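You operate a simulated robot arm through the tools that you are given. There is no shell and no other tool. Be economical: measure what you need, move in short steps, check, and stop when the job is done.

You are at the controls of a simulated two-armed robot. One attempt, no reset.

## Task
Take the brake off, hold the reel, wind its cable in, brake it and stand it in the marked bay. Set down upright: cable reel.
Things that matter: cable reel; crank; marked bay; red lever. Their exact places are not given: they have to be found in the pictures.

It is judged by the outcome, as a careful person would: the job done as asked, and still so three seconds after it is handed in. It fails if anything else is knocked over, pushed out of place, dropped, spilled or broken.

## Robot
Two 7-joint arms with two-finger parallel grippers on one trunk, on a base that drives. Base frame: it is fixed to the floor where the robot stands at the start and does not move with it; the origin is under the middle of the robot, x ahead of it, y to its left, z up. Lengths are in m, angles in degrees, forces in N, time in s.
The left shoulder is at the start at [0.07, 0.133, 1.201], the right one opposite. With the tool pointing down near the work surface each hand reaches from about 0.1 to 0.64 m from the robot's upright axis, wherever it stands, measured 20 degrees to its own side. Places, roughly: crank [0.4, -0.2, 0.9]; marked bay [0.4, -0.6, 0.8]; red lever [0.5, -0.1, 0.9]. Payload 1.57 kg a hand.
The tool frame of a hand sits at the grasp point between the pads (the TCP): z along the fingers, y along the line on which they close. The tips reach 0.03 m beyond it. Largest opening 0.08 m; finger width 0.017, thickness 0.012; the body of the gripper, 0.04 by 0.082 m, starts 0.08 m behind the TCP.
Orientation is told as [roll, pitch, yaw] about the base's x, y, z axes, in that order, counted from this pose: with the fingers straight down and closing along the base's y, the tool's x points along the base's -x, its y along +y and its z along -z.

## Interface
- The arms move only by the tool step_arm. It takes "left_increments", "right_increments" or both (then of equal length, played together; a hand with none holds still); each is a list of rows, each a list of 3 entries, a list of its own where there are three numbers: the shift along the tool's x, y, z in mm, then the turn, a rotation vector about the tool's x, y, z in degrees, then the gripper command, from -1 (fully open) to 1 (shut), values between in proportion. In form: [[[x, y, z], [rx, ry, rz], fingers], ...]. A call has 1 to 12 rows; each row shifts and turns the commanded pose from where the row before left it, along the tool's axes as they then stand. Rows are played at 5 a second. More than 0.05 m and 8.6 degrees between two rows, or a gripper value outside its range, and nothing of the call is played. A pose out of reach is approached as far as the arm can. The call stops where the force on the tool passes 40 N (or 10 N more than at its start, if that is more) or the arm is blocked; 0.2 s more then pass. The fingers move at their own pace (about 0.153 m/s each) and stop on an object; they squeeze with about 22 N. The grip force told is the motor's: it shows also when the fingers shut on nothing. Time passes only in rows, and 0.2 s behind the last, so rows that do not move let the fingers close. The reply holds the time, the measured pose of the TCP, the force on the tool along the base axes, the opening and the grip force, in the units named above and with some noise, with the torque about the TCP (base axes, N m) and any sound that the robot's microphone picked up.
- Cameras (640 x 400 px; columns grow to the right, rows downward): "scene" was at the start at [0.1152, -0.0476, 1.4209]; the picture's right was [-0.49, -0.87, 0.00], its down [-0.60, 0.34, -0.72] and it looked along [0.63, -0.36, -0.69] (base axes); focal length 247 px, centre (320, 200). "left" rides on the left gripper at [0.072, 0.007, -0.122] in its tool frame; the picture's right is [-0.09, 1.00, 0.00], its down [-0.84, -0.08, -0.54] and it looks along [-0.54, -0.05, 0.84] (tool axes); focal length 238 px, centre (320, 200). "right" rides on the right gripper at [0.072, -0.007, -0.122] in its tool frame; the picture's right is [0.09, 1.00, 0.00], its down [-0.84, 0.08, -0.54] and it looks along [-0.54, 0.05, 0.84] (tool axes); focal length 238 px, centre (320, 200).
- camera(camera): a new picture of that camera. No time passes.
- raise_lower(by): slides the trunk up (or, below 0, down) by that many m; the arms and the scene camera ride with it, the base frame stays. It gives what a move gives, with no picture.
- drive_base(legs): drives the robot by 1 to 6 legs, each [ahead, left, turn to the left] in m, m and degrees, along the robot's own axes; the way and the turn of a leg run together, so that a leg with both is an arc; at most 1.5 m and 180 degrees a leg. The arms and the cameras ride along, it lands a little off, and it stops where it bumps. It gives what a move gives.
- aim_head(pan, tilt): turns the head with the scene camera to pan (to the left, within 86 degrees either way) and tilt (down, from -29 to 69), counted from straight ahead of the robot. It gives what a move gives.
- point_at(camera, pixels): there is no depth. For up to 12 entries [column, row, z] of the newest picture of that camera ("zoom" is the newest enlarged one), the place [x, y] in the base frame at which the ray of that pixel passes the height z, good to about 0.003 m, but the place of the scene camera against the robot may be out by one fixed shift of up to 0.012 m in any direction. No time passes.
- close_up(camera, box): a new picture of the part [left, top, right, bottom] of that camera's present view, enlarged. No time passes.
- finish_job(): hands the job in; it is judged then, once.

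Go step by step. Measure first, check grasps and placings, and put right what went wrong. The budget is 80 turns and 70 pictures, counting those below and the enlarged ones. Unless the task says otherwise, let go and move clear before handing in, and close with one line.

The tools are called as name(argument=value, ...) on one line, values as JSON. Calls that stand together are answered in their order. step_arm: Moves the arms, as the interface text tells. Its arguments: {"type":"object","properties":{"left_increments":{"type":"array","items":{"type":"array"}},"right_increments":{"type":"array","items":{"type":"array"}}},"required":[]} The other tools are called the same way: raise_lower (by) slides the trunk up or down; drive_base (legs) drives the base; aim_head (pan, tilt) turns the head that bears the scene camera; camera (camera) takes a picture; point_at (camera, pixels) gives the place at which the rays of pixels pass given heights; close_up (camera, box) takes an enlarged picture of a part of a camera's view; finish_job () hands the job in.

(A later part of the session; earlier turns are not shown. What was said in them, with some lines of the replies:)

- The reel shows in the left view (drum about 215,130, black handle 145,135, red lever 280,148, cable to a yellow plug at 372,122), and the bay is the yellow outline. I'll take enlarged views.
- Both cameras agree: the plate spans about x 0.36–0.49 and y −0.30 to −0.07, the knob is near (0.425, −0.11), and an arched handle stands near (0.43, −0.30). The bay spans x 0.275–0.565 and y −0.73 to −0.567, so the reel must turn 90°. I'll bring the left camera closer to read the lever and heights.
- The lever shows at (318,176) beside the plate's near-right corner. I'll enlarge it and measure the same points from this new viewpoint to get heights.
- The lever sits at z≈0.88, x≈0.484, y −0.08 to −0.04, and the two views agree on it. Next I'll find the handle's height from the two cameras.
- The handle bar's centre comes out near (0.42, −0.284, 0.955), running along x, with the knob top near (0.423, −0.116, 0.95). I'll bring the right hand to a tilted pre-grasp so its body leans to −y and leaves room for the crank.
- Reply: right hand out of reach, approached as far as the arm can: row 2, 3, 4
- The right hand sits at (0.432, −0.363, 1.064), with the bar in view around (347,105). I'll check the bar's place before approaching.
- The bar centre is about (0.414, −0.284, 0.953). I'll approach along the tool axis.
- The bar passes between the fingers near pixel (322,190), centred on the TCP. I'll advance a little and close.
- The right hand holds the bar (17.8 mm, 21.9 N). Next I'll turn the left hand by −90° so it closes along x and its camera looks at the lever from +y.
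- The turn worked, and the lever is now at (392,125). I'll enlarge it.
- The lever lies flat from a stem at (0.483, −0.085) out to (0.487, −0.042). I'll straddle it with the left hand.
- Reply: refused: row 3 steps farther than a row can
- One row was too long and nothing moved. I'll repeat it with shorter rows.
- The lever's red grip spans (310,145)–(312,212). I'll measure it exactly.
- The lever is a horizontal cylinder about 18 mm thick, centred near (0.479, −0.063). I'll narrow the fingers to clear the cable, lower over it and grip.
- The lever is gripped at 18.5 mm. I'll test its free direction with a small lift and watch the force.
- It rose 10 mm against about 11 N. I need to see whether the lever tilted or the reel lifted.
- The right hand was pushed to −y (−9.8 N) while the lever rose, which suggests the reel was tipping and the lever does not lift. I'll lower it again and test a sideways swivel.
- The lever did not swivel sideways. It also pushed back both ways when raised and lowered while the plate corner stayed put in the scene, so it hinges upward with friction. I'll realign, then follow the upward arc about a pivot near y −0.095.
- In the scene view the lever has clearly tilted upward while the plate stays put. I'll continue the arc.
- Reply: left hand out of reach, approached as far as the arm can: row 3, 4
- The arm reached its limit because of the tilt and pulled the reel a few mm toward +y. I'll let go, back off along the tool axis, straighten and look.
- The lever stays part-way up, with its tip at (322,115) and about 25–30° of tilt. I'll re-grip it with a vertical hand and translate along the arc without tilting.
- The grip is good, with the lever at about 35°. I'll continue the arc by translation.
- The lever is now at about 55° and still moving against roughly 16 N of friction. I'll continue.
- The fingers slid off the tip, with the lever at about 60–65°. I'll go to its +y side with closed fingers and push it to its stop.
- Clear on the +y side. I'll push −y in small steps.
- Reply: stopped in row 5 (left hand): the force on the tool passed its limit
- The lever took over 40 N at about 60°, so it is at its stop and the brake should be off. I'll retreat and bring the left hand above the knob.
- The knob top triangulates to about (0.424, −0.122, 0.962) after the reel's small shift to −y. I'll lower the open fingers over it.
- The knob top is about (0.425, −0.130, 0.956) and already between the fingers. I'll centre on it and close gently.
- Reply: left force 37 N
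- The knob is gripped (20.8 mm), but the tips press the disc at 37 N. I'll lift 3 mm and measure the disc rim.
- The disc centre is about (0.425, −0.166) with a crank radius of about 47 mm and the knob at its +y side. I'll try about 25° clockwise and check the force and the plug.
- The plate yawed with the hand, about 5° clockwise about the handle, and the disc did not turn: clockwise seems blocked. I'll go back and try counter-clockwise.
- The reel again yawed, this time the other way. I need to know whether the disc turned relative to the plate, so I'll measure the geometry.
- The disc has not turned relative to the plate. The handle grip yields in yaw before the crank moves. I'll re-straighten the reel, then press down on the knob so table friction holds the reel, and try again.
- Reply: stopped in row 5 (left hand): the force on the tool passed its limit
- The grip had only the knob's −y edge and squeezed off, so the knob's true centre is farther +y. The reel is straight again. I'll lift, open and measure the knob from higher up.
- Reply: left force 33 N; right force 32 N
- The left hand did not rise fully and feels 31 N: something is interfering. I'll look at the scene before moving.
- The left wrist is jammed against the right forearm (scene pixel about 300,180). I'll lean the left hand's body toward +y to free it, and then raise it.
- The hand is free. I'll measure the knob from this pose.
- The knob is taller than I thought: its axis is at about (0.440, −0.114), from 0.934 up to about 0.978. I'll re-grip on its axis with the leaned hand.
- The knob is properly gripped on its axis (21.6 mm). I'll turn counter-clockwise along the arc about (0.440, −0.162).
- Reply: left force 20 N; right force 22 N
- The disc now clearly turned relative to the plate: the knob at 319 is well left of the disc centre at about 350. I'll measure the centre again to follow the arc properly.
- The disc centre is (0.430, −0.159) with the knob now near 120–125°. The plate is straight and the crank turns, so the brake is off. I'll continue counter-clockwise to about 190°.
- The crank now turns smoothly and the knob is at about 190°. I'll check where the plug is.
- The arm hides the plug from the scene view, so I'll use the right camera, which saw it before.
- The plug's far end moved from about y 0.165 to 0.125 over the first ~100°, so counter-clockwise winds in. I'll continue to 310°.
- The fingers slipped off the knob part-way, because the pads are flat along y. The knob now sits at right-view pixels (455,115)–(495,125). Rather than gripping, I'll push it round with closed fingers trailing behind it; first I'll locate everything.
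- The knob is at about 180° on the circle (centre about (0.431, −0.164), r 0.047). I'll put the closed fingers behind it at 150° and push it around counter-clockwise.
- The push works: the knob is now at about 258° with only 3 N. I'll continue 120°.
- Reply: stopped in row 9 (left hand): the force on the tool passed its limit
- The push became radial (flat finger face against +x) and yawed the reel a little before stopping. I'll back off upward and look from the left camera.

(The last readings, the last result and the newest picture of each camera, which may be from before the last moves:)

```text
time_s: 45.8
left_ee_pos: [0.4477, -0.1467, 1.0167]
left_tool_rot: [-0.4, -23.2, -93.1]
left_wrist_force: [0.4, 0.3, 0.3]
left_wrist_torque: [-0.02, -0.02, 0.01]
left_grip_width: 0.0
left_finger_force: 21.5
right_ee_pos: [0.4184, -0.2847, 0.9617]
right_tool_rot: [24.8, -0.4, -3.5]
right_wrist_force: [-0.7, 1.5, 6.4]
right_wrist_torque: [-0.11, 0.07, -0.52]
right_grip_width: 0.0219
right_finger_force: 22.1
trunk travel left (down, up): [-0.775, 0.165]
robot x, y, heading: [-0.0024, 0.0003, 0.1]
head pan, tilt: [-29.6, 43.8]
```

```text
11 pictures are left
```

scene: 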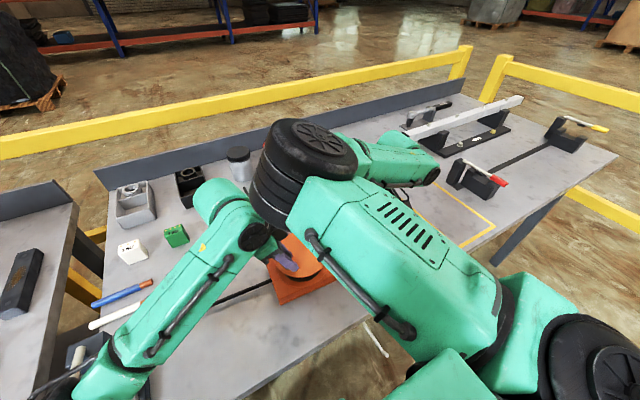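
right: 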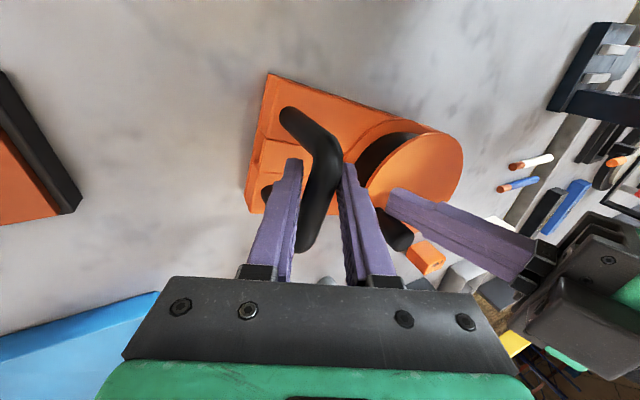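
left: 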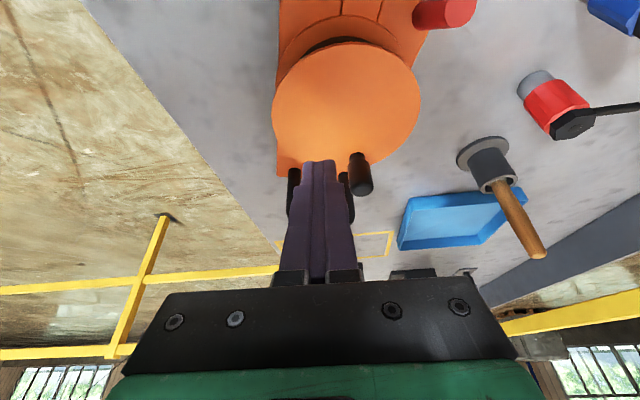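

The reel has yawed about 15° clockwise and the knob is at about 285°. I need to see the plug to know how much cable is left.

close_up(camera="scene", box=[140, 220, 340, 345])

point_at(camera="left", pixels=[[358, 157, 0.934], [361, 184, 0.978], [272, 115, 0.934], [420, 100, 0.934], [345, 42, 0.934], [415, 22, 0.89], [470, 10, 0.925], [278, 175, 0.87]])

```text
3.20 times, centred on (240, 282) of scene
```

zoom: 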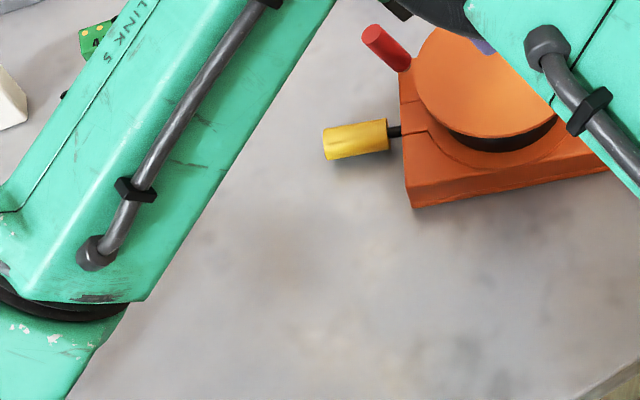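

```text
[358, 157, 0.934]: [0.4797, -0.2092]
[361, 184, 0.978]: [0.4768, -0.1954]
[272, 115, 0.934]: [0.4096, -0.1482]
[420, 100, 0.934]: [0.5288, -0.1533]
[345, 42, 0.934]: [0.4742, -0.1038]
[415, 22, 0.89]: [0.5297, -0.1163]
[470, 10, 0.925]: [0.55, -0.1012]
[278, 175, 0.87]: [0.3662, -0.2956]
```

The yellow plug is drawn right up to the reel with only a tiny stub showing, so the cable is wound in and the hard stop was its end. Next is the brake: I'll turn the right hand to follow the reel's yaw and bring the left hand upright above the raised lever.

step_arm(left_increments=[[[0, 0, 0], [0, 7.7, 0], 1], [[0, 0, 0], [0, 7.7, 0], 1], [[0, 0, 0], [0, 7.7, 0], 1], [[23, 35, 0], [0, 0, 0], 1], [[23, 35, 0], [0, 0, 0], 1], [[23, 35, 0], [0, 0, 0], 1], [[0, 0, 0], [0, 0, 0], 1]], right_increments=[[[0, 0, 0], [0, -3.4, 7.3], 1], [[0, 0, 0], [0, -3.4, 7.3], 1], [[0, 0, 0], [0, 0, 0], 1], [[0, 0, 0], [0, 0, 0], 1], [[0, 0, 0], [0, 0, 0], 1], [[0, 0, 0], [0, 0, 0], 1], [[0, 0, 0], [0, 0, 0], 1]])

camera(camera="left")

```text
time_s: 47.4
left_ee_pos: [0.5263, -0.1023, 1.0156]
left_tool_rot: [-0.4, 0.2, -93.5]
left_wrist_force: [0.6, 1.1, 0.5]
left_wrist_torque: [0.0, 0.01, 0.0]
left_grip_width: 0.0001
left_finger_force: 21.5
left hand out of reach, approached as far as the arm can: row 6
right_ee_pos: [0.4176, -0.2862, 0.9612]
right_tool_rot: [25.0, -0.4, -19.6]
right_wrist_force: [-1.6, -0.6, -0.3]
right_wrist_torque: [-0.11, -0.17, 0.07]
right_grip_width: 0.0177
right_finger_force: 21.7
trunk travel left (down, up): [-0.775, 0.165]
robot x, y, heading: [0.0007, -0.0062, -0.1]
head pan, tilt: [-29.6, 43.8]
```

```text
9 pictures are left
```

left: 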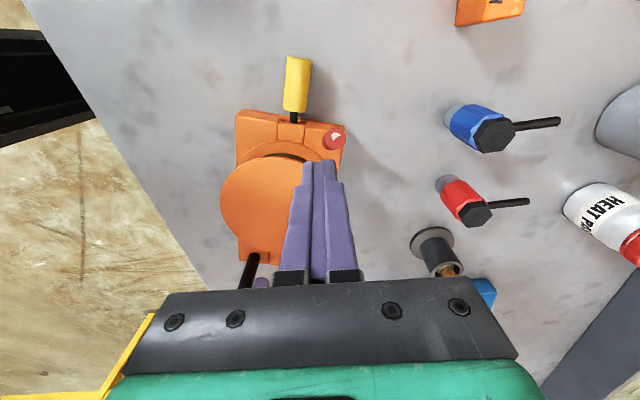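

The right grip is relaxed and aligned. The lever tip shows at (335,137); I'll measure it.

point_at(camera="left", pixels=[[335, 137, 0.925], [330, 150, 0.9], [241, 112, 0.875], [345, 133, 0.875], [290, 120, 0.87]])

```text
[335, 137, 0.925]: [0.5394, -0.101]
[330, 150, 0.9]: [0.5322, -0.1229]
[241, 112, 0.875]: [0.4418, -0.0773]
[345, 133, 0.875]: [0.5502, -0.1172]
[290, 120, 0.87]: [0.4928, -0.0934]
```

The tip is at (0.539, −0.101, 0.925). I'll move just past it and press down slowly.

step_arm(left_increments=[[[5, 8, 20], [0, 0, 0], 1], [[3, 7, 20], [0, 0, 0], 1], [[0, 0, 10], [0, 0, 0], 1], [[0, 0, 10], [0, 0, 0], 1], [[0, 0, 10], [0, 0, 0], 1], [[0, 0, 10], [0, 0, 0], 1], [[0, 0, 8], [0, 0, 0], 1]], right_increments=[[[0, 0, 0], [0, 0, 0], 1], [[0, 0, 0], [0, 0, 0], 1], [[0, 0, 0], [0, 0, 0], 1], [[0, 0, 0], [0, 0, 0], 1], [[0, 0, 0], [0, 0, 0], 1], [[0, 0, 0], [0, 0, 0], 1], [[0, 0, 0], [0, 0, 0], 1]])

close_up(camera="left", box=[200, 60, 440, 260])

```text
time_s: 48.4
left_ee_pos: [0.5398, -0.0832, 0.9721]
left_tool_rot: [0.7, 0.9, -92.4]
left_wrist_force: [-0.1, 8.9, 12.9]
left_wrist_torque: [0.25, -0.06, 0.07]
left_grip_width: 0.0
left_finger_force: 21.5
left hand out of reach, approached as far as the arm can: row 2
right_ee_pos: [0.4179, -0.2872, 0.9611]
right_tool_rot: [24.8, -0.5, -19.8]
right_wrist_force: [-3.5, -3.8, 0.8]
right_wrist_torque: [-0.19, -0.33, -0.22]
right_grip_width: 0.0178
right_finger_force: 21.9
trunk travel left (down, up): [-0.775, 0.165]
robot x, y, heading: [-0.0006, 0.0038, 0.3]
head pan, tilt: [-29.6, 43.8]
stopped in row 5 (left hand): the force on the tool passed its limit (the readings are from after the stop); the commanded pose is now the measured one
```

```text
2.00 times, centred on (320, 160) of left
```

zoom: 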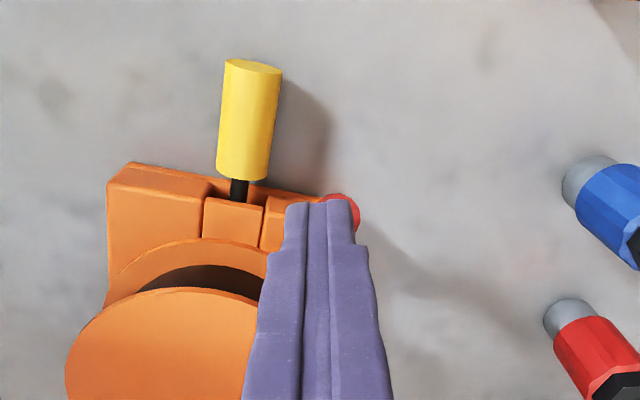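

Pressing the steep lever from above pushes along it. I'll grip it between the fingers again, yaw-aligned with the reel, and swing it outward and down.

step_arm(left_increments=[[[0, 0, -25], [0, 0, 0], 1], [[-7, 0, 0], [0, 0, 8.3], 0], [[-7, 0, 0], [0, 0, 8.3], 0], [[0, 0, 30], [0, 0, 0], 0], [[0, 0, 30], [0, 0, 0], 0], [[0, 0, 0], [0, 0, 0], 1], [[0, 0, 0], [0, 0, 0], 1]], right_increments=[[[0, 0, 0], [0, 0, 0], 1], [[0, 0, 0], [0, 0, 0], 1], [[0, 0, 0], [0, 0, 0], 1], [[0, 0, 0], [0, 0, 0], 1], [[0, 0, 0], [0, 0, 0], 1], [[0, 0, 0], [0, 0, 0], 1], [[0, 0, 0], [0, 0, 0], 1]])

```text
time_s: 50.0
left_ee_pos: [0.5386, -0.0849, 0.9352]
left_tool_rot: [0.7, 0.8, -109.0]
left_wrist_force: [12.9, 1.8, 13.6]
left_wrist_torque: [-0.25, -0.17, 0.1]
left_grip_width: 0.0174
left_finger_force: 21.8
left hand out of reach, approached as far as the arm can: row 3
right_ee_pos: [0.4181, -0.2859, 0.9603]
right_tool_rot: [24.8, -0.3, -19.7]
right_wrist_force: [-6.4, -2.9, 1.6]
right_wrist_torque: [0.08, 0.31, 0.63]
right_grip_width: 0.0178
right_finger_force: 22.2
trunk travel left (down, up): [-0.775, 0.165]
robot x, y, heading: [0.0001, 0.0047, 0.3]
head pan, tilt: [-29.6, 43.8]
```

The lever is gripped (17.4 mm). I'll swing it outward and down along the arc.

step_arm(left_increments=[[[5.5, 0, 3.5], [0, 0, 0], 1], [[5, 0, 4.5], [0, 0, 0], 1], [[4.3, 0, 5], [0, 0, 0], 1], [[3.6, 0, 5.5], [0, 0, 0], 1], [[2.8, 0, 6], [0, 0, 0], 1], [[2, 0, 6.5], [0, 0, 0], 1], [[1, 0, 6.5], [0, 0, 0], 1], [[0, 0, 6], [0, 0, 0], 1]], right_increments=[[[0, 0, 0], [0, 0, 0], 1], [[0, 0, 0], [0, 0, 0], 1], [[0, 0, 0], [0, 0, 0], 1], [[0, 0, 0], [0, 0, 0], 1], [[0, 0, 0], [0, 0, 0], 1], [[0, 0, 0], [0, 0, 0], 1], [[0, 0, 0], [0, 0, 0], 1], [[0, 0, 0], [0, 0, 0], 1]])

close_up(camera="left", box=[200, 60, 440, 260])

```text
time_s: 51.8
left_ee_pos: [0.5436, -0.0592, 0.894]
left_tool_rot: [0.3, 1.0, -109.0]
left_wrist_force: [9.3, 4.7, 9.7]
left_wrist_torque: [-0.54, 0.24, 0.08]
left_grip_width: 0.0177
left_finger_force: 22.1
left hand out of reach, approached as far as the arm can: row 7
right_ee_pos: [0.4191, -0.287, 0.9609]
right_tool_rot: [24.7, -0.5, -19.8]
right_wrist_force: [-2.9, -2.3, -0.1]
right_wrist_torque: [0.1, 0.3, 0.56]
right_grip_width: 0.018
right_finger_force: 21.8
trunk travel left (down, up): [-0.775, 0.165]
robot x, y, heading: [0.0003, 0.0007, 0.1]
head pan, tilt: [-29.6, 43.8]
```

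```text
2.00 times, centred on (320, 160) of left
```

zoom: 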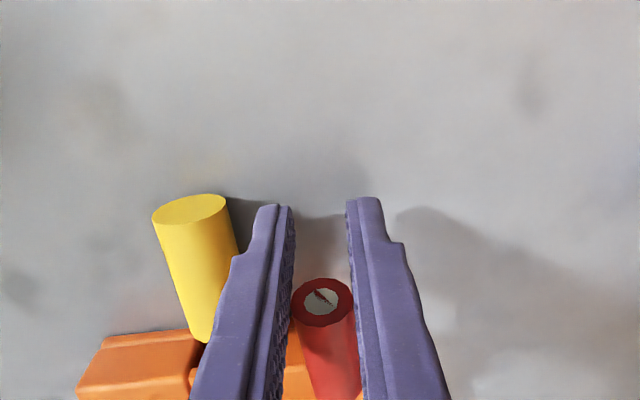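

The lever came part-way down (end at zoom 322,300). It is now shallow enough to press, so I'll open, rise, close and press on its end.

step_arm(left_increments=[[[0, 0, 0], [0, 0, 0], 0], [[0, 0, -35], [0, 0, 0], 0], [[0, 0, -35], [0, 0, 0], 1], [[-6, 0, 0], [0, 0, 0], 1], [[0, 0, 0], [0, 0, 0], 1], [[0, 0, 15], [0, 0, 0], 1], [[0, 0, 8], [0, 0, 0], 1], [[0, 0, 8], [0, 0, 0], 1], [[0, 0, 8], [0, 0, 0], 1]], right_increments=[[[0, 0, 0], [0, 0, 0], 1], [[0, 0, 0], [0, 0, 0], 1], [[0, 0, 0], [0, 0, 0], 1], [[0, 0, 0], [0, 0, 0], 1], [[0, 0, 0], [0, 0, 0], 1], [[0, 0, 0], [0, 0, 0], 1], [[0, 0, 0], [0, 0, 0], 1], [[0, 0, 0], [0, 0, 0], 1], [[0, 0, 0], [0, 0, 0], 1]])

```text
time_s: 53.8
left_ee_pos: [0.5409, -0.0681, 0.9289]
left_tool_rot: [1.2, 0.6, -109.4]
left_wrist_force: [6.2, -2.8, 35.6]
left_wrist_torque: [-0.35, -0.15, -0.13]
left_grip_width: 0.0
left_finger_force: 21.1
right_ee_pos: [0.4158, -0.284, 0.963]
right_tool_rot: [24.9, -0.5, -19.6]
right_wrist_force: [2.7, 7.3, -3.6]
right_wrist_torque: [-0.16, -0.41, 0.27]
right_grip_width: 0.0178
right_finger_force: 21.7
trunk travel left (down, up): [-0.775, 0.165]
robot x, y, heading: [-0.002, 0.0012, -0.0]
head pan, tilt: [-29.6, 43.8]
```

35.6 N with the tips at z≈0.899. I'll press a little more to see whether it gives.

step_arm(left_increments=[[[2, 0, 3], [0, 0, 0], 1], [[0, 0, 3], [0, 0, 0], 1], [[0, 0, 3], [0, 0, 0], 1]], right_increments=[[[0, 0, 0], [0, 0, 0], 1], [[0, 0, 0], [0, 0, 0], 1], [[0, 0, 0], [0, 0, 0], 1]])

close_up(camera="scene", box=[200, 210, 340, 300])

```text
time_s: 54.2
left_ee_pos: [0.5415, -0.0671, 0.9302]
left_tool_rot: [1.3, 0.8, -109.6]
left_wrist_force: [-3.9, 4.7, 20.5]
left_wrist_torque: [0.01, 0.14, -0.21]
left_grip_width: 0.0
left_finger_force: 21.1
right_ee_pos: [0.4152, -0.2849, 0.9621]
right_tool_rot: [24.9, -0.5, -19.5]
right_wrist_force: [1.3, 0.1, -2.6]
right_wrist_torque: [-0.14, -0.43, 0.1]
right_grip_width: 0.0176
right_finger_force: 22.1
trunk travel left (down, up): [-0.775, 0.165]
robot x, y, heading: [0.0028, -0.0013, 0.1]
head pan, tilt: [-29.6, 43.8]
stopped in row 1 (left hand): the force on the tool passed its limit (the readings are from after the stop); the commanded pose is now the measured one
```

```text
4.44 times, centred on (270, 255) of scene
```

zoom: 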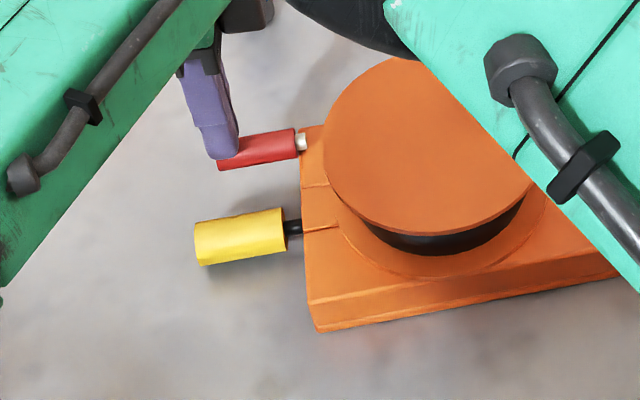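

In the scene zoom the lever lies flat again, parallel to the plug, so the brake is on. I'll withdraw the left hand, then make a small test lift with the right hand.

step_arm(left_increments=[[[0, 0, -30], [0, 0, 0], 1], [[0, 0, -40], [0, 0, 0], 1], [[0, 0, -40], [0, 0, 0], 1], [[18, -36, -10], [0, 0, 0], 1], [[18, -36, -10], [0, 0, 0], 1], [[18, -36, -10], [0, 0, 0], 1], [[18, -36, -10], [0, 0, 0], 1]], right_increments=[[[0, 0, 0], [0, 0, 0], 1], [[0, 0, 0], [0, 0, 0], 1], [[0, 0, 0], [0, 0, 0], 1], [[0, 0, 0], [0, 0, 0], 1], [[0, 0, 0], [0, 0, 0], 1], [[0, 0, 0], [0, 0, 0], 1], [[0, 0, 0], [0, 0, 0], 1]])

step_arm(right_increments=[[[0, 4.2, -9], [0, 0, 0], 1], [[0, 4.2, -9], [0, 0, 0], 1], [[0, 4.2, -9], [0, 0, 0], 1], [[0, 0, 0], [0, 0, 0], 1]])

camera(camera="scene")

```text
time_s: 55.8
left_ee_pos: [0.4281, 0.0484, 1.074]
left_tool_rot: [1.0, 0.6, -109.3]
left_wrist_force: [0.4, 0.1, 0.3]
left_wrist_torque: [0.0, -0.01, -0.01]
left_grip_width: 0.0
left_finger_force: 21.1
right_ee_pos: [0.4179, -0.2841, 0.96]
right_tool_rot: [24.9, -0.3, -19.6]
right_wrist_force: [-2.0, 0.4, 3.6]
right_wrist_torque: [-0.25, -0.53, 0.1]
right_grip_width: 0.0177
right_finger_force: 21.3
trunk travel left (down, up): [-0.775, 0.165]
robot x, y, heading: [-0.0002, 0.0018, 0.3]
head pan, tilt: [-29.6, 43.8]
```

```text
time_s: 56.8
left_ee_pos: [0.4314, 0.0477, 1.0729]
left_tool_rot: [0.9, 0.7, -109.4]
left_wrist_force: [0.0, 0.0, 0.6]
left_wrist_torque: [0.01, -0.01, -0.03]
left_grip_width: 0.0
left_finger_force: 21.3
right_ee_pos: [0.4199, -0.2849, 0.989]
right_tool_rot: [24.9, -0.3, -19.5]
right_wrist_force: [0.0, 2.0, -7.9]
right_wrist_torque: [-0.04, 0.19, 0.14]
right_grip_width: 0.0178
right_finger_force: 21.5
trunk travel left (down, up): [-0.775, 0.165]
robot x, y, heading: [0.0035, 0.0006, 0.0]
head pan, tilt: [-29.6, 43.8]
```

```text
5 pictures are left
```

scene: 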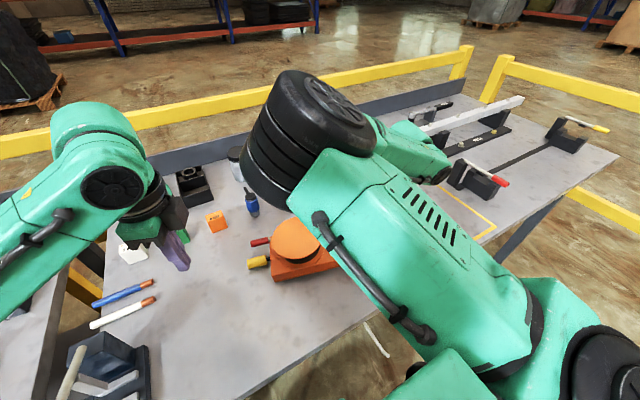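

The handle rose 29 mm with 7.9 N and little torque, so the far end still rests on the table. The reel will hang from the bar, so I'll lift it high and lay it down end-first in the bay. I'll raise the trunk with the grip held.

raise_lower(by=0.08)

raise_lower(by=0.08)

step_arm(right_increments=[[[0, 6.3, -13.6], [0, 0, 0], 1], [[0, 6.3, -13.6], [0, 0, 0], 1], [[0, 6.3, -13.6], [0, 0, 0], 1], [[0, 6.3, -13.6], [0, 0, 0], 1], [[0, 0, 0], [0, 0, 0], 1]])

camera(camera="right")

```text
time_s: 57.9
left_ee_pos: [0.4299, 0.0469, 1.1554]
left_tool_rot: [0.9, 0.7, -109.5]
left_wrist_force: [0.2, 0.1, 0.5]
left_wrist_torque: [0.0, 0.0, 0.04]
left_grip_width: 0.0
left_finger_force: 21.2
right_ee_pos: [0.4194, -0.2861, 1.0699]
right_tool_rot: [25.0, -0.3, -19.7]
right_wrist_force: [0.5, 0.6, -5.4]
right_wrist_torque: [0.17, 0.09, 0.03]
right_grip_width: 0.0176
right_finger_force: 22.3
trunk travel left (down, up): [-0.855, 0.085]
robot x, y, heading: [0.0006, 0.0002, 0.3]
head pan, tilt: [-29.6, 43.8]
```

```text
time_s: 59.1
left_ee_pos: [0.4306, 0.0461, 1.2333]
left_tool_rot: [1.0, 0.7, -109.4]
left_wrist_force: [0.0, 0.0, 0.1]
left_wrist_torque: [-0.01, 0.01, -0.01]
left_grip_width: 0.0003
left_finger_force: 21.7
right_ee_pos: [0.4197, -0.2873, 1.148]
right_tool_rot: [24.9, -0.2, -19.7]
right_wrist_force: [-0.1, 0.6, -8.6]
right_wrist_torque: [0.03, 0.17, 0.03]
right_grip_width: 0.0178
right_finger_force: 22.3
trunk travel left (down, up): [-0.935, 0.005]
robot x, y, heading: [-0.0025, 0.0003, 0.0]
head pan, tilt: [-29.6, 43.8]
```

```text
time_s: 60.3
left_ee_pos: [0.4323, 0.0462, 1.2347]
left_tool_rot: [1.0, 0.7, -109.5]
left_wrist_force: [-0.2, -0.2, 0.1]
left_wrist_torque: [0.02, 0.03, -0.02]
left_grip_width: 0.0002
left_finger_force: 21.6
right_ee_pos: [0.4201, -0.2868, 1.2092]
right_tool_rot: [25.1, -0.2, -19.6]
right_wrist_force: [0.3, 0.8, -10.2]
right_wrist_torque: [0.02, 0.08, -0.01]
right_grip_width: 0.0179
right_finger_force: 21.9
trunk travel left (down, up): [-0.935, 0.005]
robot x, y, heading: [-0.0036, -0.0019, 0.3]
head pan, tilt: [-29.6, 43.8]
```

```text
4 pictures are left
```

right: 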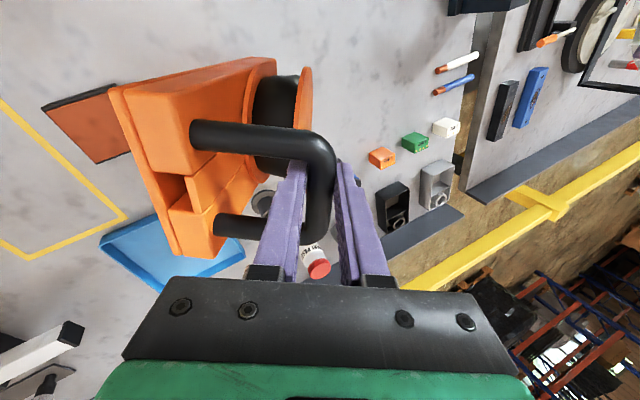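

The reel hangs cleanly from the bar (10.2 N, about 1.04 kg), far end down. I'll turn the hand about vertical by −70° to align it with the bay.

step_arm(right_increments=[[[0, 0, 0], [0, -1.7, 3.7], 1], [[0, 0, 0], [0, -3.4, 7.3], 1], [[0, 0, 0], [0, -3.4, 7.3], 1], [[0, 0, 0], [0, -3.4, 7.3], 1], [[0, 0, 0], [0, -3.4, 7.3], 1], [[0, 0, 0], [0, -3.4, 7.3], 1], [[0, 0, 0], [0, -3.4, 7.3], 1], [[0, 0, 0], [0, -3.4, 7.3], 1], [[0, 0, 0], [0, -3.4, 7.3], 1], [[0, 0, 0], [0, -0.8, 1.8], 1], [[0, 0, 0], [0, 0, 0], 1]])

drive_base(legs=[[0, -0.18, 0], [0, -0.17, 0]])

```text
time_s: 62.7
left_ee_pos: [0.4316, 0.0471, 1.2339]
left_tool_rot: [0.9, 0.8, -109.4]
left_wrist_force: [-0.3, 0.2, 1.0]
left_wrist_torque: [-0.01, 0.0, 0.02]
left_grip_width: 0.0
left_finger_force: 21.9
right_ee_pos: [0.4189, -0.3012, 1.2091]
right_tool_rot: [25.6, 0.4, -90.0]
right_wrist_force: [0.1, -0.5, -10.4]
right_wrist_torque: [0.1, 0.02, -0.05]
right_grip_width: 0.0176
right_finger_force: 21.6
right hand out of reach, approached as far as the arm can: row 9, 10
trunk travel left (down, up): [-0.935, 0.005]
robot x, y, heading: [-0.0052, 0.002, -0.1]
head pan, tilt: [-29.6, 43.8]
```

```text
time_s: 65.3
left_ee_pos: [0.4324, -0.3, 1.2335]
left_tool_rot: [1.0, 0.6, -109.5]
left_wrist_force: [1.2, 0.3, 1.0]
left_wrist_torque: [0.0, 0.01, 0.01]
left_grip_width: 0.0001
left_finger_force: 21.1
right_ee_pos: [0.4185, -0.6491, 1.2094]
right_tool_rot: [25.4, 0.3, -89.9]
right_wrist_force: [1.0, 0.4, -10.5]
right_wrist_torque: [0.11, 0.02, -0.02]
right_grip_width: 0.0179
right_finger_force: 22.1
trunk travel left (down, up): [-0.935, 0.005]
robot x, y, heading: [0.0029, -0.3509, -0.1]
head pan, tilt: [-29.6, 43.8]
```

The reel is now at (0.4185, −0.649) with yaw −90. One scene picture to check the hang and clearance before lowering.

camera(camera="scene")

```text
3 pictures are left
```

scene: 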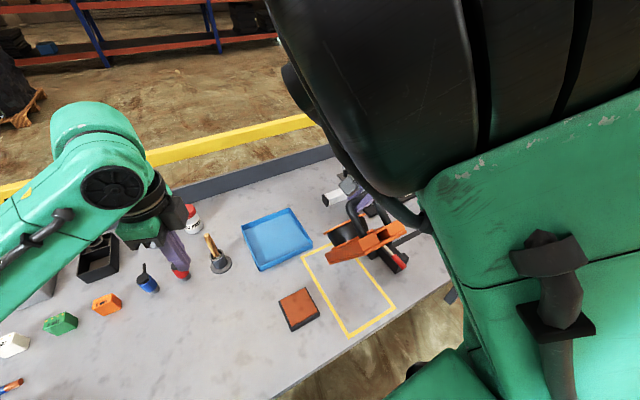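

The reel hangs over the bay with no obstacle beneath. I'll lower the trunk a bit and move the bar forward so the far end touches near the bay's far line.

raise_lower(by=-0.04)

step_arm(right_increments=[[[0, 18, 8.4], [0, 0, 0], 1], [[0, 18, 8.4], [0, 0, 0], 1], [[0, 18, 8.4], [0, 0, 0], 1], [[0, 0, 0], [0, 0, 0], 1]])

```text
time_s: 66.1
left_ee_pos: [0.4319, -0.3044, 1.195]
left_tool_rot: [0.8, 0.7, -109.3]
left_wrist_force: [0.7, 0.5, -0.1]
left_wrist_torque: [-0.01, 0.01, -0.01]
left_grip_width: 0.0002
left_finger_force: 21.2
right_ee_pos: [0.4187, -0.6536, 1.1679]
right_tool_rot: [25.3, 0.5, -90.0]
right_wrist_force: [-1.2, 0.8, -10.6]
right_wrist_torque: [0.11, 0.08, 0.0]
right_grip_width: 0.0175
right_finger_force: 22.1
trunk travel left (down, up): [-0.895, 0.045]
robot x, y, heading: [0.0037, -0.3509, -0.0]
head pan, tilt: [-29.6, 43.8]
```

```text
time_s: 67.1
left_ee_pos: [0.4323, -0.3031, 1.1944]
left_tool_rot: [1.0, 0.7, -109.4]
left_wrist_force: [-0.8, -0.4, -0.1]
left_wrist_torque: [0.0, -0.04, -0.01]
left_grip_width: 0.0
left_finger_force: 21.2
right_ee_pos: [0.4484, -0.6537, 1.1527]
right_tool_rot: [26.0, 1.6, -90.4]
right_wrist_force: [-0.6, -0.4, -9.6]
right_wrist_torque: [0.11, 0.03, -0.01]
right_grip_width: 0.0178
right_finger_force: 21.9
right hand out of reach, approached as far as the arm can: row 1, 2, 3
trunk travel left (down, up): [-0.895, 0.045]
robot x, y, heading: [0.0022, -0.352, 0.1]
head pan, tilt: [-29.6, 43.8]
```

The arm's forward limit here is x≈0.448. I'll lower in small steps and watch for contact.

raise_lower(by=-0.03)

raise_lower(by=-0.02)

```text
time_s: 67.9
left_ee_pos: [0.4272, -0.302, 1.167]
left_tool_rot: [1.2, 0.7, -109.4]
left_wrist_force: [0.0, 1.1, -0.2]
left_wrist_torque: [0.01, 0.0, 0.02]
left_grip_width: 0.0
left_finger_force: 21.3
right_ee_pos: [0.4445, -0.6543, 1.125]
right_tool_rot: [26.1, 1.4, -90.8]
right_wrist_force: [-7.1, -1.3, 18.1]
right_wrist_torque: [0.11, 0.04, 0.0]
right_grip_width: 0.0175
right_finger_force: 22.4
trunk travel left (down, up): [-0.865, 0.075]
robot x, y, heading: [-0.0016, -0.351, -0.2]
head pan, tilt: [-29.6, 43.8]
```

```text
time_s: 68.5
left_ee_pos: [0.4276, -0.3024, 1.1453]
left_tool_rot: [1.2, 0.7, -109.4]
left_wrist_force: [0.2, -0.5, 1.4]
left_wrist_torque: [0.0, 0.01, -0.01]
left_grip_width: 0.0001
left_finger_force: 21.3
right_ee_pos: [0.4437, -0.6529, 1.1036]
right_tool_rot: [26.0, 1.4, -90.6]
right_wrist_force: [-8.3, -0.6, 16.8]
right_wrist_torque: [0.04, 0.02, 0.01]
right_grip_width: 0.0177
right_finger_force: 22.2
trunk travel left (down, up): [-0.845, 0.095]
robot x, y, heading: [-0.0008, -0.3485, 0.2]
head pan, tilt: [-29.6, 43.8]
```

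The far end touched at a bar height of about 1.135 and is sliding forward (Fx −8), as wanted. I'll now bring the bar back and down on an arc about the tip.

step_arm(right_increments=[[[0, -30, 4.3], [0, 0, 0], 1], [[0, -30, 4.3], [0, 0, 0], 1], [[0, -21, 6.5], [0, 0, 0], 1], [[0, -21, 6.5], [0, 0, 0], 1], [[0, 0, 0], [0, 0, 0], 1]])

close_up(camera="scene", box=[240, 170, 460, 350])

```text
time_s: 69.4
left_ee_pos: [0.4226, -0.3038, 1.1468]
left_tool_rot: [1.5, 0.7, -109.5]
left_wrist_force: [0.0, -0.3, 0.0]
left_wrist_torque: [0.0, 0.0, -0.03]
left_grip_width: 0.0001
left_finger_force: 21.3
right_ee_pos: [0.3903, -0.6733, 1.059]
right_tool_rot: [26.8, 2.3, -91.9]
right_wrist_force: [-19.5, -0.4, 21.1]
right_wrist_torque: [0.63, 0.29, 0.34]
right_grip_width: 0.018
right_finger_force: 22.0
right hand out of reach, approached as far as the arm can: row 1, 2, 3, 4
trunk travel left (down, up): [-0.845, 0.095]
robot x, y, heading: [0.0006, -0.3505, -0.4]
head pan, tilt: [-29.6, 43.8]
stopped in row 4 (right hand): the force on the tool passed its limit (the readings are from after the stop); the commanded pose is now the measured one
```

```text
2.22 times, centred on (350, 260) of scene
```

zoom: 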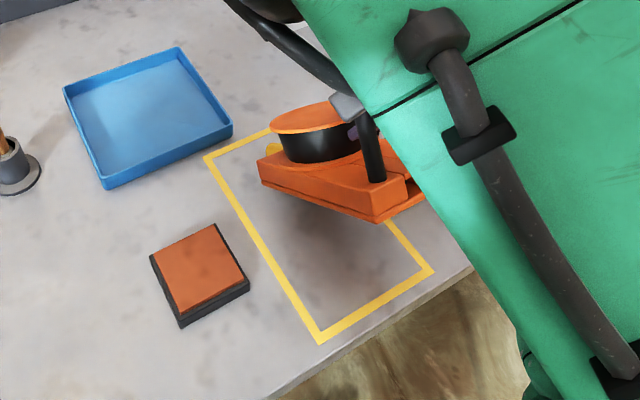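

The reel is in the bay outline, tilted with the handle end up. The arm is folded near its inner limit, so I'll finish the arc with the base (back) and the trunk (down), also correcting the 2 cm y drift.

drive_base(legs=[[-0.035, 0.02, 0]])

raise_lower(by=-0.03)

```text
time_s: 70.3
left_ee_pos: [0.3918, -0.2847, 1.1453]
left_tool_rot: [1.1, 0.7, -109.4]
left_wrist_force: [-0.3, 0.0, 0.1]
left_wrist_torque: [0.01, -0.05, -0.02]
left_grip_width: 0.0
left_finger_force: 21.4
right_ee_pos: [0.3614, -0.6528, 1.0556]
right_tool_rot: [26.7, 2.6, -91.5]
right_wrist_force: [-7.7, 0.5, 4.6]
right_wrist_torque: [0.09, -0.31, 0.04]
right_grip_width: 0.0178
right_finger_force: 22.0
trunk travel left (down, up): [-0.845, 0.095]
robot x, y, heading: [-0.0352, -0.331, 0.3]
head pan, tilt: [-29.6, 43.8]
```

```text
time_s: 70.8
left_ee_pos: [0.3843, -0.2816, 1.1258]
left_tool_rot: [1.6, 0.7, -109.4]
left_wrist_force: [-0.2, -0.1, 0.1]
left_wrist_torque: [-0.03, 0.05, -0.01]
left_grip_width: 0.0
left_finger_force: 21.2
right_ee_pos: [0.3541, -0.6531, 1.0409]
right_tool_rot: [27.6, 2.2, -92.2]
right_wrist_force: [-26.4, 1.2, 33.8]
right_wrist_torque: [0.91, -1.24, 0.56]
right_grip_width: 0.0235
right_finger_force: 21.9
trunk travel left (down, up): [-0.823, 0.117]
robot x, y, heading: [-0.0364, -0.3297, -0.0]
head pan, tilt: [-29.6, 43.8]
stopped: the force on the tool passed its limit (the readings are from after the stop); the commanded pose is now the measured one
```

The force direction indicates the plate's far edge is now the contact (about x 0.50), 0.24 m from the bar. I'll back away more than I lower, alternating small moves.

drive_base(legs=[[-0.035, 0, 0]])

raise_lower(by=-0.025)

drive_base(legs=[[-0.02, 0, 0]])

raise_lower(by=-0.025)

```text
time_s: 71.7
left_ee_pos: [0.3562, -0.2828, 1.123]
left_tool_rot: [1.1, 0.6, -109.5]
left_wrist_force: [-0.6, 0.1, 0.3]
left_wrist_torque: [0.0, 0.0, 0.0]
left_grip_width: 0.0
left_finger_force: 21.2
right_ee_pos: [0.3272, -0.6532, 1.0376]
right_tool_rot: [27.0, 2.2, -92.3]
right_wrist_force: [-5.9, -1.5, 7.8]
right_wrist_torque: [0.0, -1.6, -0.17]
right_grip_width: 0.0256
right_finger_force: 22.2
trunk travel left (down, up): [-0.823, 0.117]
robot x, y, heading: [-0.0669, -0.3284, -0.1]
head pan, tilt: [-29.6, 43.8]
```

```text
time_s: 72.2
left_ee_pos: [0.3495, -0.2827, 1.109]
left_tool_rot: [1.4, 0.7, -109.6]
left_wrist_force: [0.0, -0.7, -0.6]
left_wrist_torque: [0.0, 0.05, 0.0]
left_grip_width: 0.0001
left_finger_force: 21.7
right_ee_pos: [0.3184, -0.6574, 1.0243]
right_tool_rot: [27.7, 2.0, -93.0]
right_wrist_force: [-25.0, -1.1, 30.1]
right_wrist_torque: [0.52, -1.95, 0.28]
right_grip_width: 0.0308
right_finger_force: 22.3
trunk travel left (down, up): [-0.806, 0.134]
robot x, y, heading: [-0.0698, -0.3338, -0.2]
head pan, tilt: [-29.6, 43.8]
stopped: the force on the tool passed its limit (the readings are from after the stop); the commanded pose is now the measured one
```

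```text
time_s: 73.0
left_ee_pos: [0.338, -0.2835, 1.1067]
left_tool_rot: [1.0, 0.7, -109.6]
left_wrist_force: [-0.7, -0.4, 0.1]
left_wrist_torque: [0.0, -0.03, 0.04]
left_grip_width: 0.0
left_finger_force: 21.5
right_ee_pos: [0.3072, -0.6572, 1.0192]
right_tool_rot: [27.0, 2.2, -92.6]
right_wrist_force: [-0.1, 0.1, 3.0]
right_wrist_torque: [0.11, -1.69, -0.09]
right_grip_width: 0.0323
right_finger_force: 21.9
trunk travel left (down, up): [-0.806, 0.134]
robot x, y, heading: [-0.0894, -0.3317, -0.1]
head pan, tilt: [-29.6, 43.8]
```

```text
time_s: 73.6
left_ee_pos: [0.3309, -0.2837, 1.0843]
left_tool_rot: [1.4, 0.8, -109.8]
left_wrist_force: [0.3, 0.1, 0.3]
left_wrist_torque: [0.03, 0.02, 0.03]
left_grip_width: 0.0001
left_finger_force: 21.2
right_ee_pos: [0.2983, -0.66, 0.9996]
right_tool_rot: [27.5, 2.1, -93.3]
right_wrist_force: [-24.5, 0.2, 25.0]
right_wrist_torque: [0.59, -2.5, 0.45]
right_grip_width: 0.0411
right_finger_force: 22.1
trunk travel left (down, up): [-0.782, 0.158]
robot x, y, heading: [-0.0887, -0.3315, 0.1]
head pan, tilt: [-29.6, 43.8]
stopped: the force on the tool passed its limit (the readings are from after the stop); the commanded pose is now the measured one
```

The fingers are being pried open (41 mm) with a −2.5 N·m torque, so something is wedging. I'll look with the right camera.

camera(camera="right")

```text
1 pictures are left
```

right: 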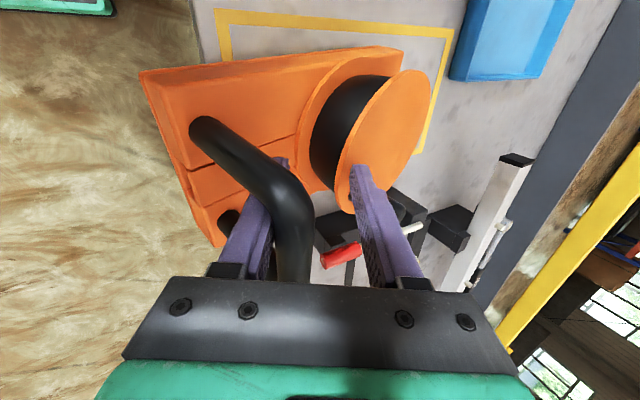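

The bar has slid up toward the palm, and the +x fingertip (365,180) bears on the disc edge. I'll retract along the fingers and turn the hand upright so that fingertip leaves the disc.

step_arm(right_increments=[[[0, 0, -8], [0, 0, 0], 1], [[0, 0, -8], [4, 0, 0], 1], [[0, 0, -8], [6, 0, 0], 1], [[0, 0, 0], [6, 0, 0], 1], [[0, 0, 0], [0, 0, 0], 1]])

```text
time_s: 74.8
left_ee_pos: [0.3403, -0.2851, 1.0809]
left_tool_rot: [0.8, 0.7, -109.7]
left_wrist_force: [1.1, -0.6, -0.6]
left_wrist_torque: [0.04, 0.01, -0.01]
left_grip_width: 0.0
left_finger_force: 21.8
right_ee_pos: [0.2762, -0.6787, 0.9881]
right_tool_rot: [11.0, 2.9, -93.2]
right_wrist_force: [1.6, 0.2, -6.2]
right_wrist_torque: [-0.21, 0.01, 0.1]
right_grip_width: 0.0179
right_finger_force: 21.5
right hand out of reach, approached as far as the arm can: row 1, 3, 4
trunk travel left (down, up): [-0.782, 0.158]
robot x, y, heading: [-0.0941, -0.3309, 0.2]
head pan, tilt: [-29.6, 43.8]
```

The bar is gripped properly again (17.9 mm) with the handle end about 3 cm up. I'll shift the reel forward and +y with the base, then lower the handle end flat.

drive_base(legs=[[0.03, 0.025, 0]])

raise_lower(by=-0.018)

raise_lower(by=-0.01)

```text
time_s: 75.7
left_ee_pos: [0.365, -0.265, 1.083]
left_tool_rot: [1.1, 1.0, -109.7]
left_wrist_force: [-0.2, -0.1, 0.3]
left_wrist_torque: [0.05, -0.05, -0.01]
left_grip_width: 0.0002
left_finger_force: 21.2
right_ee_pos: [0.3014, -0.6585, 0.9892]
right_tool_rot: [11.4, 3.0, -93.4]
right_wrist_force: [-3.9, -0.5, -2.9]
right_wrist_torque: [-0.33, 0.02, -0.05]
right_grip_width: 0.0177
right_finger_force: 22.3
trunk travel left (down, up): [-0.782, 0.158]
robot x, y, heading: [-0.0585, -0.3082, 0.1]
head pan, tilt: [-29.6, 43.8]
```

```text
time_s: 76.3
left_ee_pos: [0.3683, -0.2625, 1.063]
left_tool_rot: [0.9, 0.8, -109.6]
left_wrist_force: [-0.5, 0.1, 0.7]
left_wrist_torque: [0.01, -0.04, -0.01]
left_grip_width: 0.0002
left_finger_force: 21.3
right_ee_pos: [0.3027, -0.6548, 0.9693]
right_tool_rot: [11.2, 3.0, -93.5]
right_wrist_force: [0.0, -0.5, -5.3]
right_wrist_torque: [-0.2, 0.1, 0.0]
right_grip_width: 0.0177
right_finger_force: 21.8
trunk travel left (down, up): [-0.764, 0.176]
robot x, y, heading: [-0.0615, -0.3093, -0.0]
head pan, tilt: [-29.6, 43.8]
```

```text
time_s: 76.9
left_ee_pos: [0.3686, -0.2615, 1.0546]
left_tool_rot: [0.8, 0.7, -109.8]
left_wrist_force: [-0.1, 0.4, -0.7]
left_wrist_torque: [0.02, -0.02, -0.01]
left_grip_width: 0.0
left_finger_force: 21.1
right_ee_pos: [0.3024, -0.6547, 0.9608]
right_tool_rot: [11.0, 2.9, -93.6]
right_wrist_force: [-0.6, 0.5, -5.1]
right_wrist_torque: [-0.26, 0.07, 0.03]
right_grip_width: 0.0179
right_finger_force: 22.0
trunk travel left (down, up): [-0.754, 0.186]
robot x, y, heading: [-0.0617, -0.3057, -0.5]
head pan, tilt: [-29.6, 43.8]
```

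It is still carrying 5 N, so I'll keep lowering until the weight is taken by the table.

raise_lower(by=-0.01)

raise_lower(by=-0.008)

```text
time_s: 77.5
left_ee_pos: [0.3677, -0.262, 1.0423]
left_tool_rot: [0.9, 0.7, -109.6]
left_wrist_force: [0.3, -0.2, 0.8]
left_wrist_torque: [-0.01, -0.01, -0.01]
left_grip_width: 0.0002
left_finger_force: 21.0
right_ee_pos: [0.3037, -0.6535, 0.9503]
right_tool_rot: [11.0, 2.9, -93.5]
right_wrist_force: [-1.1, 0.3, -4.8]
right_wrist_torque: [-0.22, 0.04, 0.05]
right_grip_width: 0.0179
right_finger_force: 21.8
trunk travel left (down, up): [-0.744, 0.196]
robot x, y, heading: [-0.0598, -0.3058, -0.2]
head pan, tilt: [-29.6, 43.8]
```

```text
time_s: 78.1
left_ee_pos: [0.3667, -0.2591, 1.036]
left_tool_rot: [1.1, 0.7, -109.8]
left_wrist_force: [-0.1, -0.1, 0.0]
left_wrist_torque: [0.0, -0.03, 0.0]
left_grip_width: 0.0
left_finger_force: 21.1
right_ee_pos: [0.3029, -0.652, 0.9461]
right_tool_rot: [11.3, 2.8, -93.4]
right_wrist_force: [0.6, 6.9, 10.7]
right_wrist_torque: [-0.59, 0.07, 0.19]
right_grip_width: 0.0177
right_finger_force: 22.5
trunk travel left (down, up): [-0.736, 0.204]
robot x, y, heading: [-0.0631, -0.3058, -0.3]
head pan, tilt: [-29.6, 43.8]
```

The table now carries it (+10.7 N). I'll open, retract along the fingers, and aim the head at the bay for the last picture.

step_arm(right_increments=[[[0, 0, -1], [0, 0, 0], 0.2], [[0, 0, 0], [0, 0, 0], -0.2], [[0, 0, -20], [0, 0, 0], -0.2], [[0, 0, -30], [0, 0, 0], -0.2], [[0, 0, -30], [0, 0, 0], -0.2]])

raise_lower(by=0.19)

aim_head(pan=-36, tilt=52)

```text
time_s: 79.3
left_ee_pos: [0.3661, -0.262, 1.036]
left_tool_rot: [1.0, 0.7, -109.8]
left_wrist_force: [0.6, -0.5, -0.8]
left_wrist_torque: [-0.01, -0.03, 0.0]
left_grip_width: 0.0
left_finger_force: 21.8
right_ee_pos: [0.264, -0.6767, 0.9974]
right_tool_rot: [11.3, 4.0, -94.1]
right_wrist_force: [0.9, -0.5, 0.3]
right_wrist_torque: [0.03, -0.05, 0.0]
right_grip_width: 0.0479
right_finger_force: 0.0
right hand out of reach, approached as far as the arm can: row 3, 4, 5
trunk travel left (down, up): [-0.736, 0.204]
robot x, y, heading: [-0.0631, -0.3054, 0.0]
head pan, tilt: [-29.6, 43.8]
```

```text
time_s: 81.3
left_ee_pos: [0.367, -0.2625, 1.2249]
left_tool_rot: [1.0, 0.7, -109.7]
left_wrist_force: [-0.4, -1.0, 0.5]
left_wrist_torque: [0.04, 0.03, 0.01]
left_grip_width: 0.0001
left_finger_force: 21.4
right_ee_pos: [0.2641, -0.6789, 1.1873]
right_tool_rot: [11.1, 3.9, -94.3]
right_wrist_force: [-0.3, 0.1, -0.3]
right_wrist_torque: [0.0, 0.02, 0.01]
right_grip_width: 0.048
right_finger_force: 0.0
trunk travel left (down, up): [-0.926, 0.014]
robot x, y, heading: [-0.0611, -0.3081, -0.3]
head pan, tilt: [-29.6, 43.8]
```

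```text
time_s: 82.0
left_ee_pos: [0.3676, -0.2615, 1.2253]
left_tool_rot: [1.0, 0.8, -109.7]
left_wrist_force: [-0.4, 0.1, 0.1]
left_wrist_torque: [-0.02, -0.03, -0.02]
left_grip_width: 0.0
left_finger_force: 21.1
right_ee_pos: [0.2654, -0.6778, 1.1875]
right_tool_rot: [11.2, 3.9, -94.2]
right_wrist_force: [-0.1, 0.4, -1.0]
right_wrist_torque: [-0.01, -0.01, 0.03]
right_grip_width: 0.0483
right_finger_force: 0.0
trunk travel left (down, up): [-0.926, 0.014]
robot x, y, heading: [-0.0584, -0.3067, -0.2]
head pan, tilt: [-36.0, 52.0]
5 turns are left
```

Five turns are left. I'll use the last picture on the right camera, which looks down on the bay from above.

camera(camera="right")

```text
0 pictures are left
4 turns are left
```

right: 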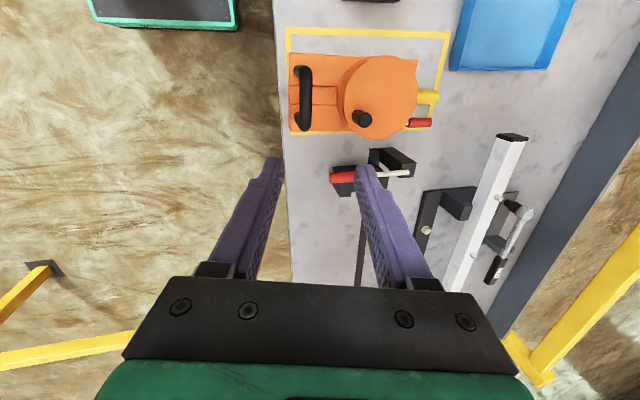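

The reel sits flat, upright and aligned inside the outline, close to the −y line (plate bottom edge row ~132). I'll measure the margins.

point_at(camera="right", pixels=[[289, 54, 0.875], [289, 134, 0.85], [408, 134, 0.86], [287, 30, 0.85], [449, 33, 0.85], [291, 134, 0.85], [437, 97, 0.865], [432, 122, 0.88], [418, 60, 0.87], [303, 95, 0.955], [434, 133, 0.85]])

```text
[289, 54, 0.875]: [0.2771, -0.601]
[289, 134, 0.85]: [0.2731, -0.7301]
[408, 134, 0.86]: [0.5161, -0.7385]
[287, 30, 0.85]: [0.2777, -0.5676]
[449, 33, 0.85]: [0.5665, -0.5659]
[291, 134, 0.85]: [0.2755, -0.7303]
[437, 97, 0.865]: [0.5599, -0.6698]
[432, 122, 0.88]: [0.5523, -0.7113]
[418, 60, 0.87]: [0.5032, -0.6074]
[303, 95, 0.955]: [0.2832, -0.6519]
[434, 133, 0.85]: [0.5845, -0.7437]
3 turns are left
```

The plate measures x 0.277–0.51 and y −0.60 to −0.73, with the plug ending at 0.56. All of that is inside the outline, though only by a few millimetres on the −x and −y sides. The reel is upright, braked and wound in, and both hands are clear, so I'm handing in.

finish_job()

```text
The job is handed in.
```

I released the brake, wound the cable in, put the brake back on and stood the reel upright in the marked bay; both hands are clear. By my last measurement it is inside the outline, but only by 2–3 mm at the −x and −y lines.
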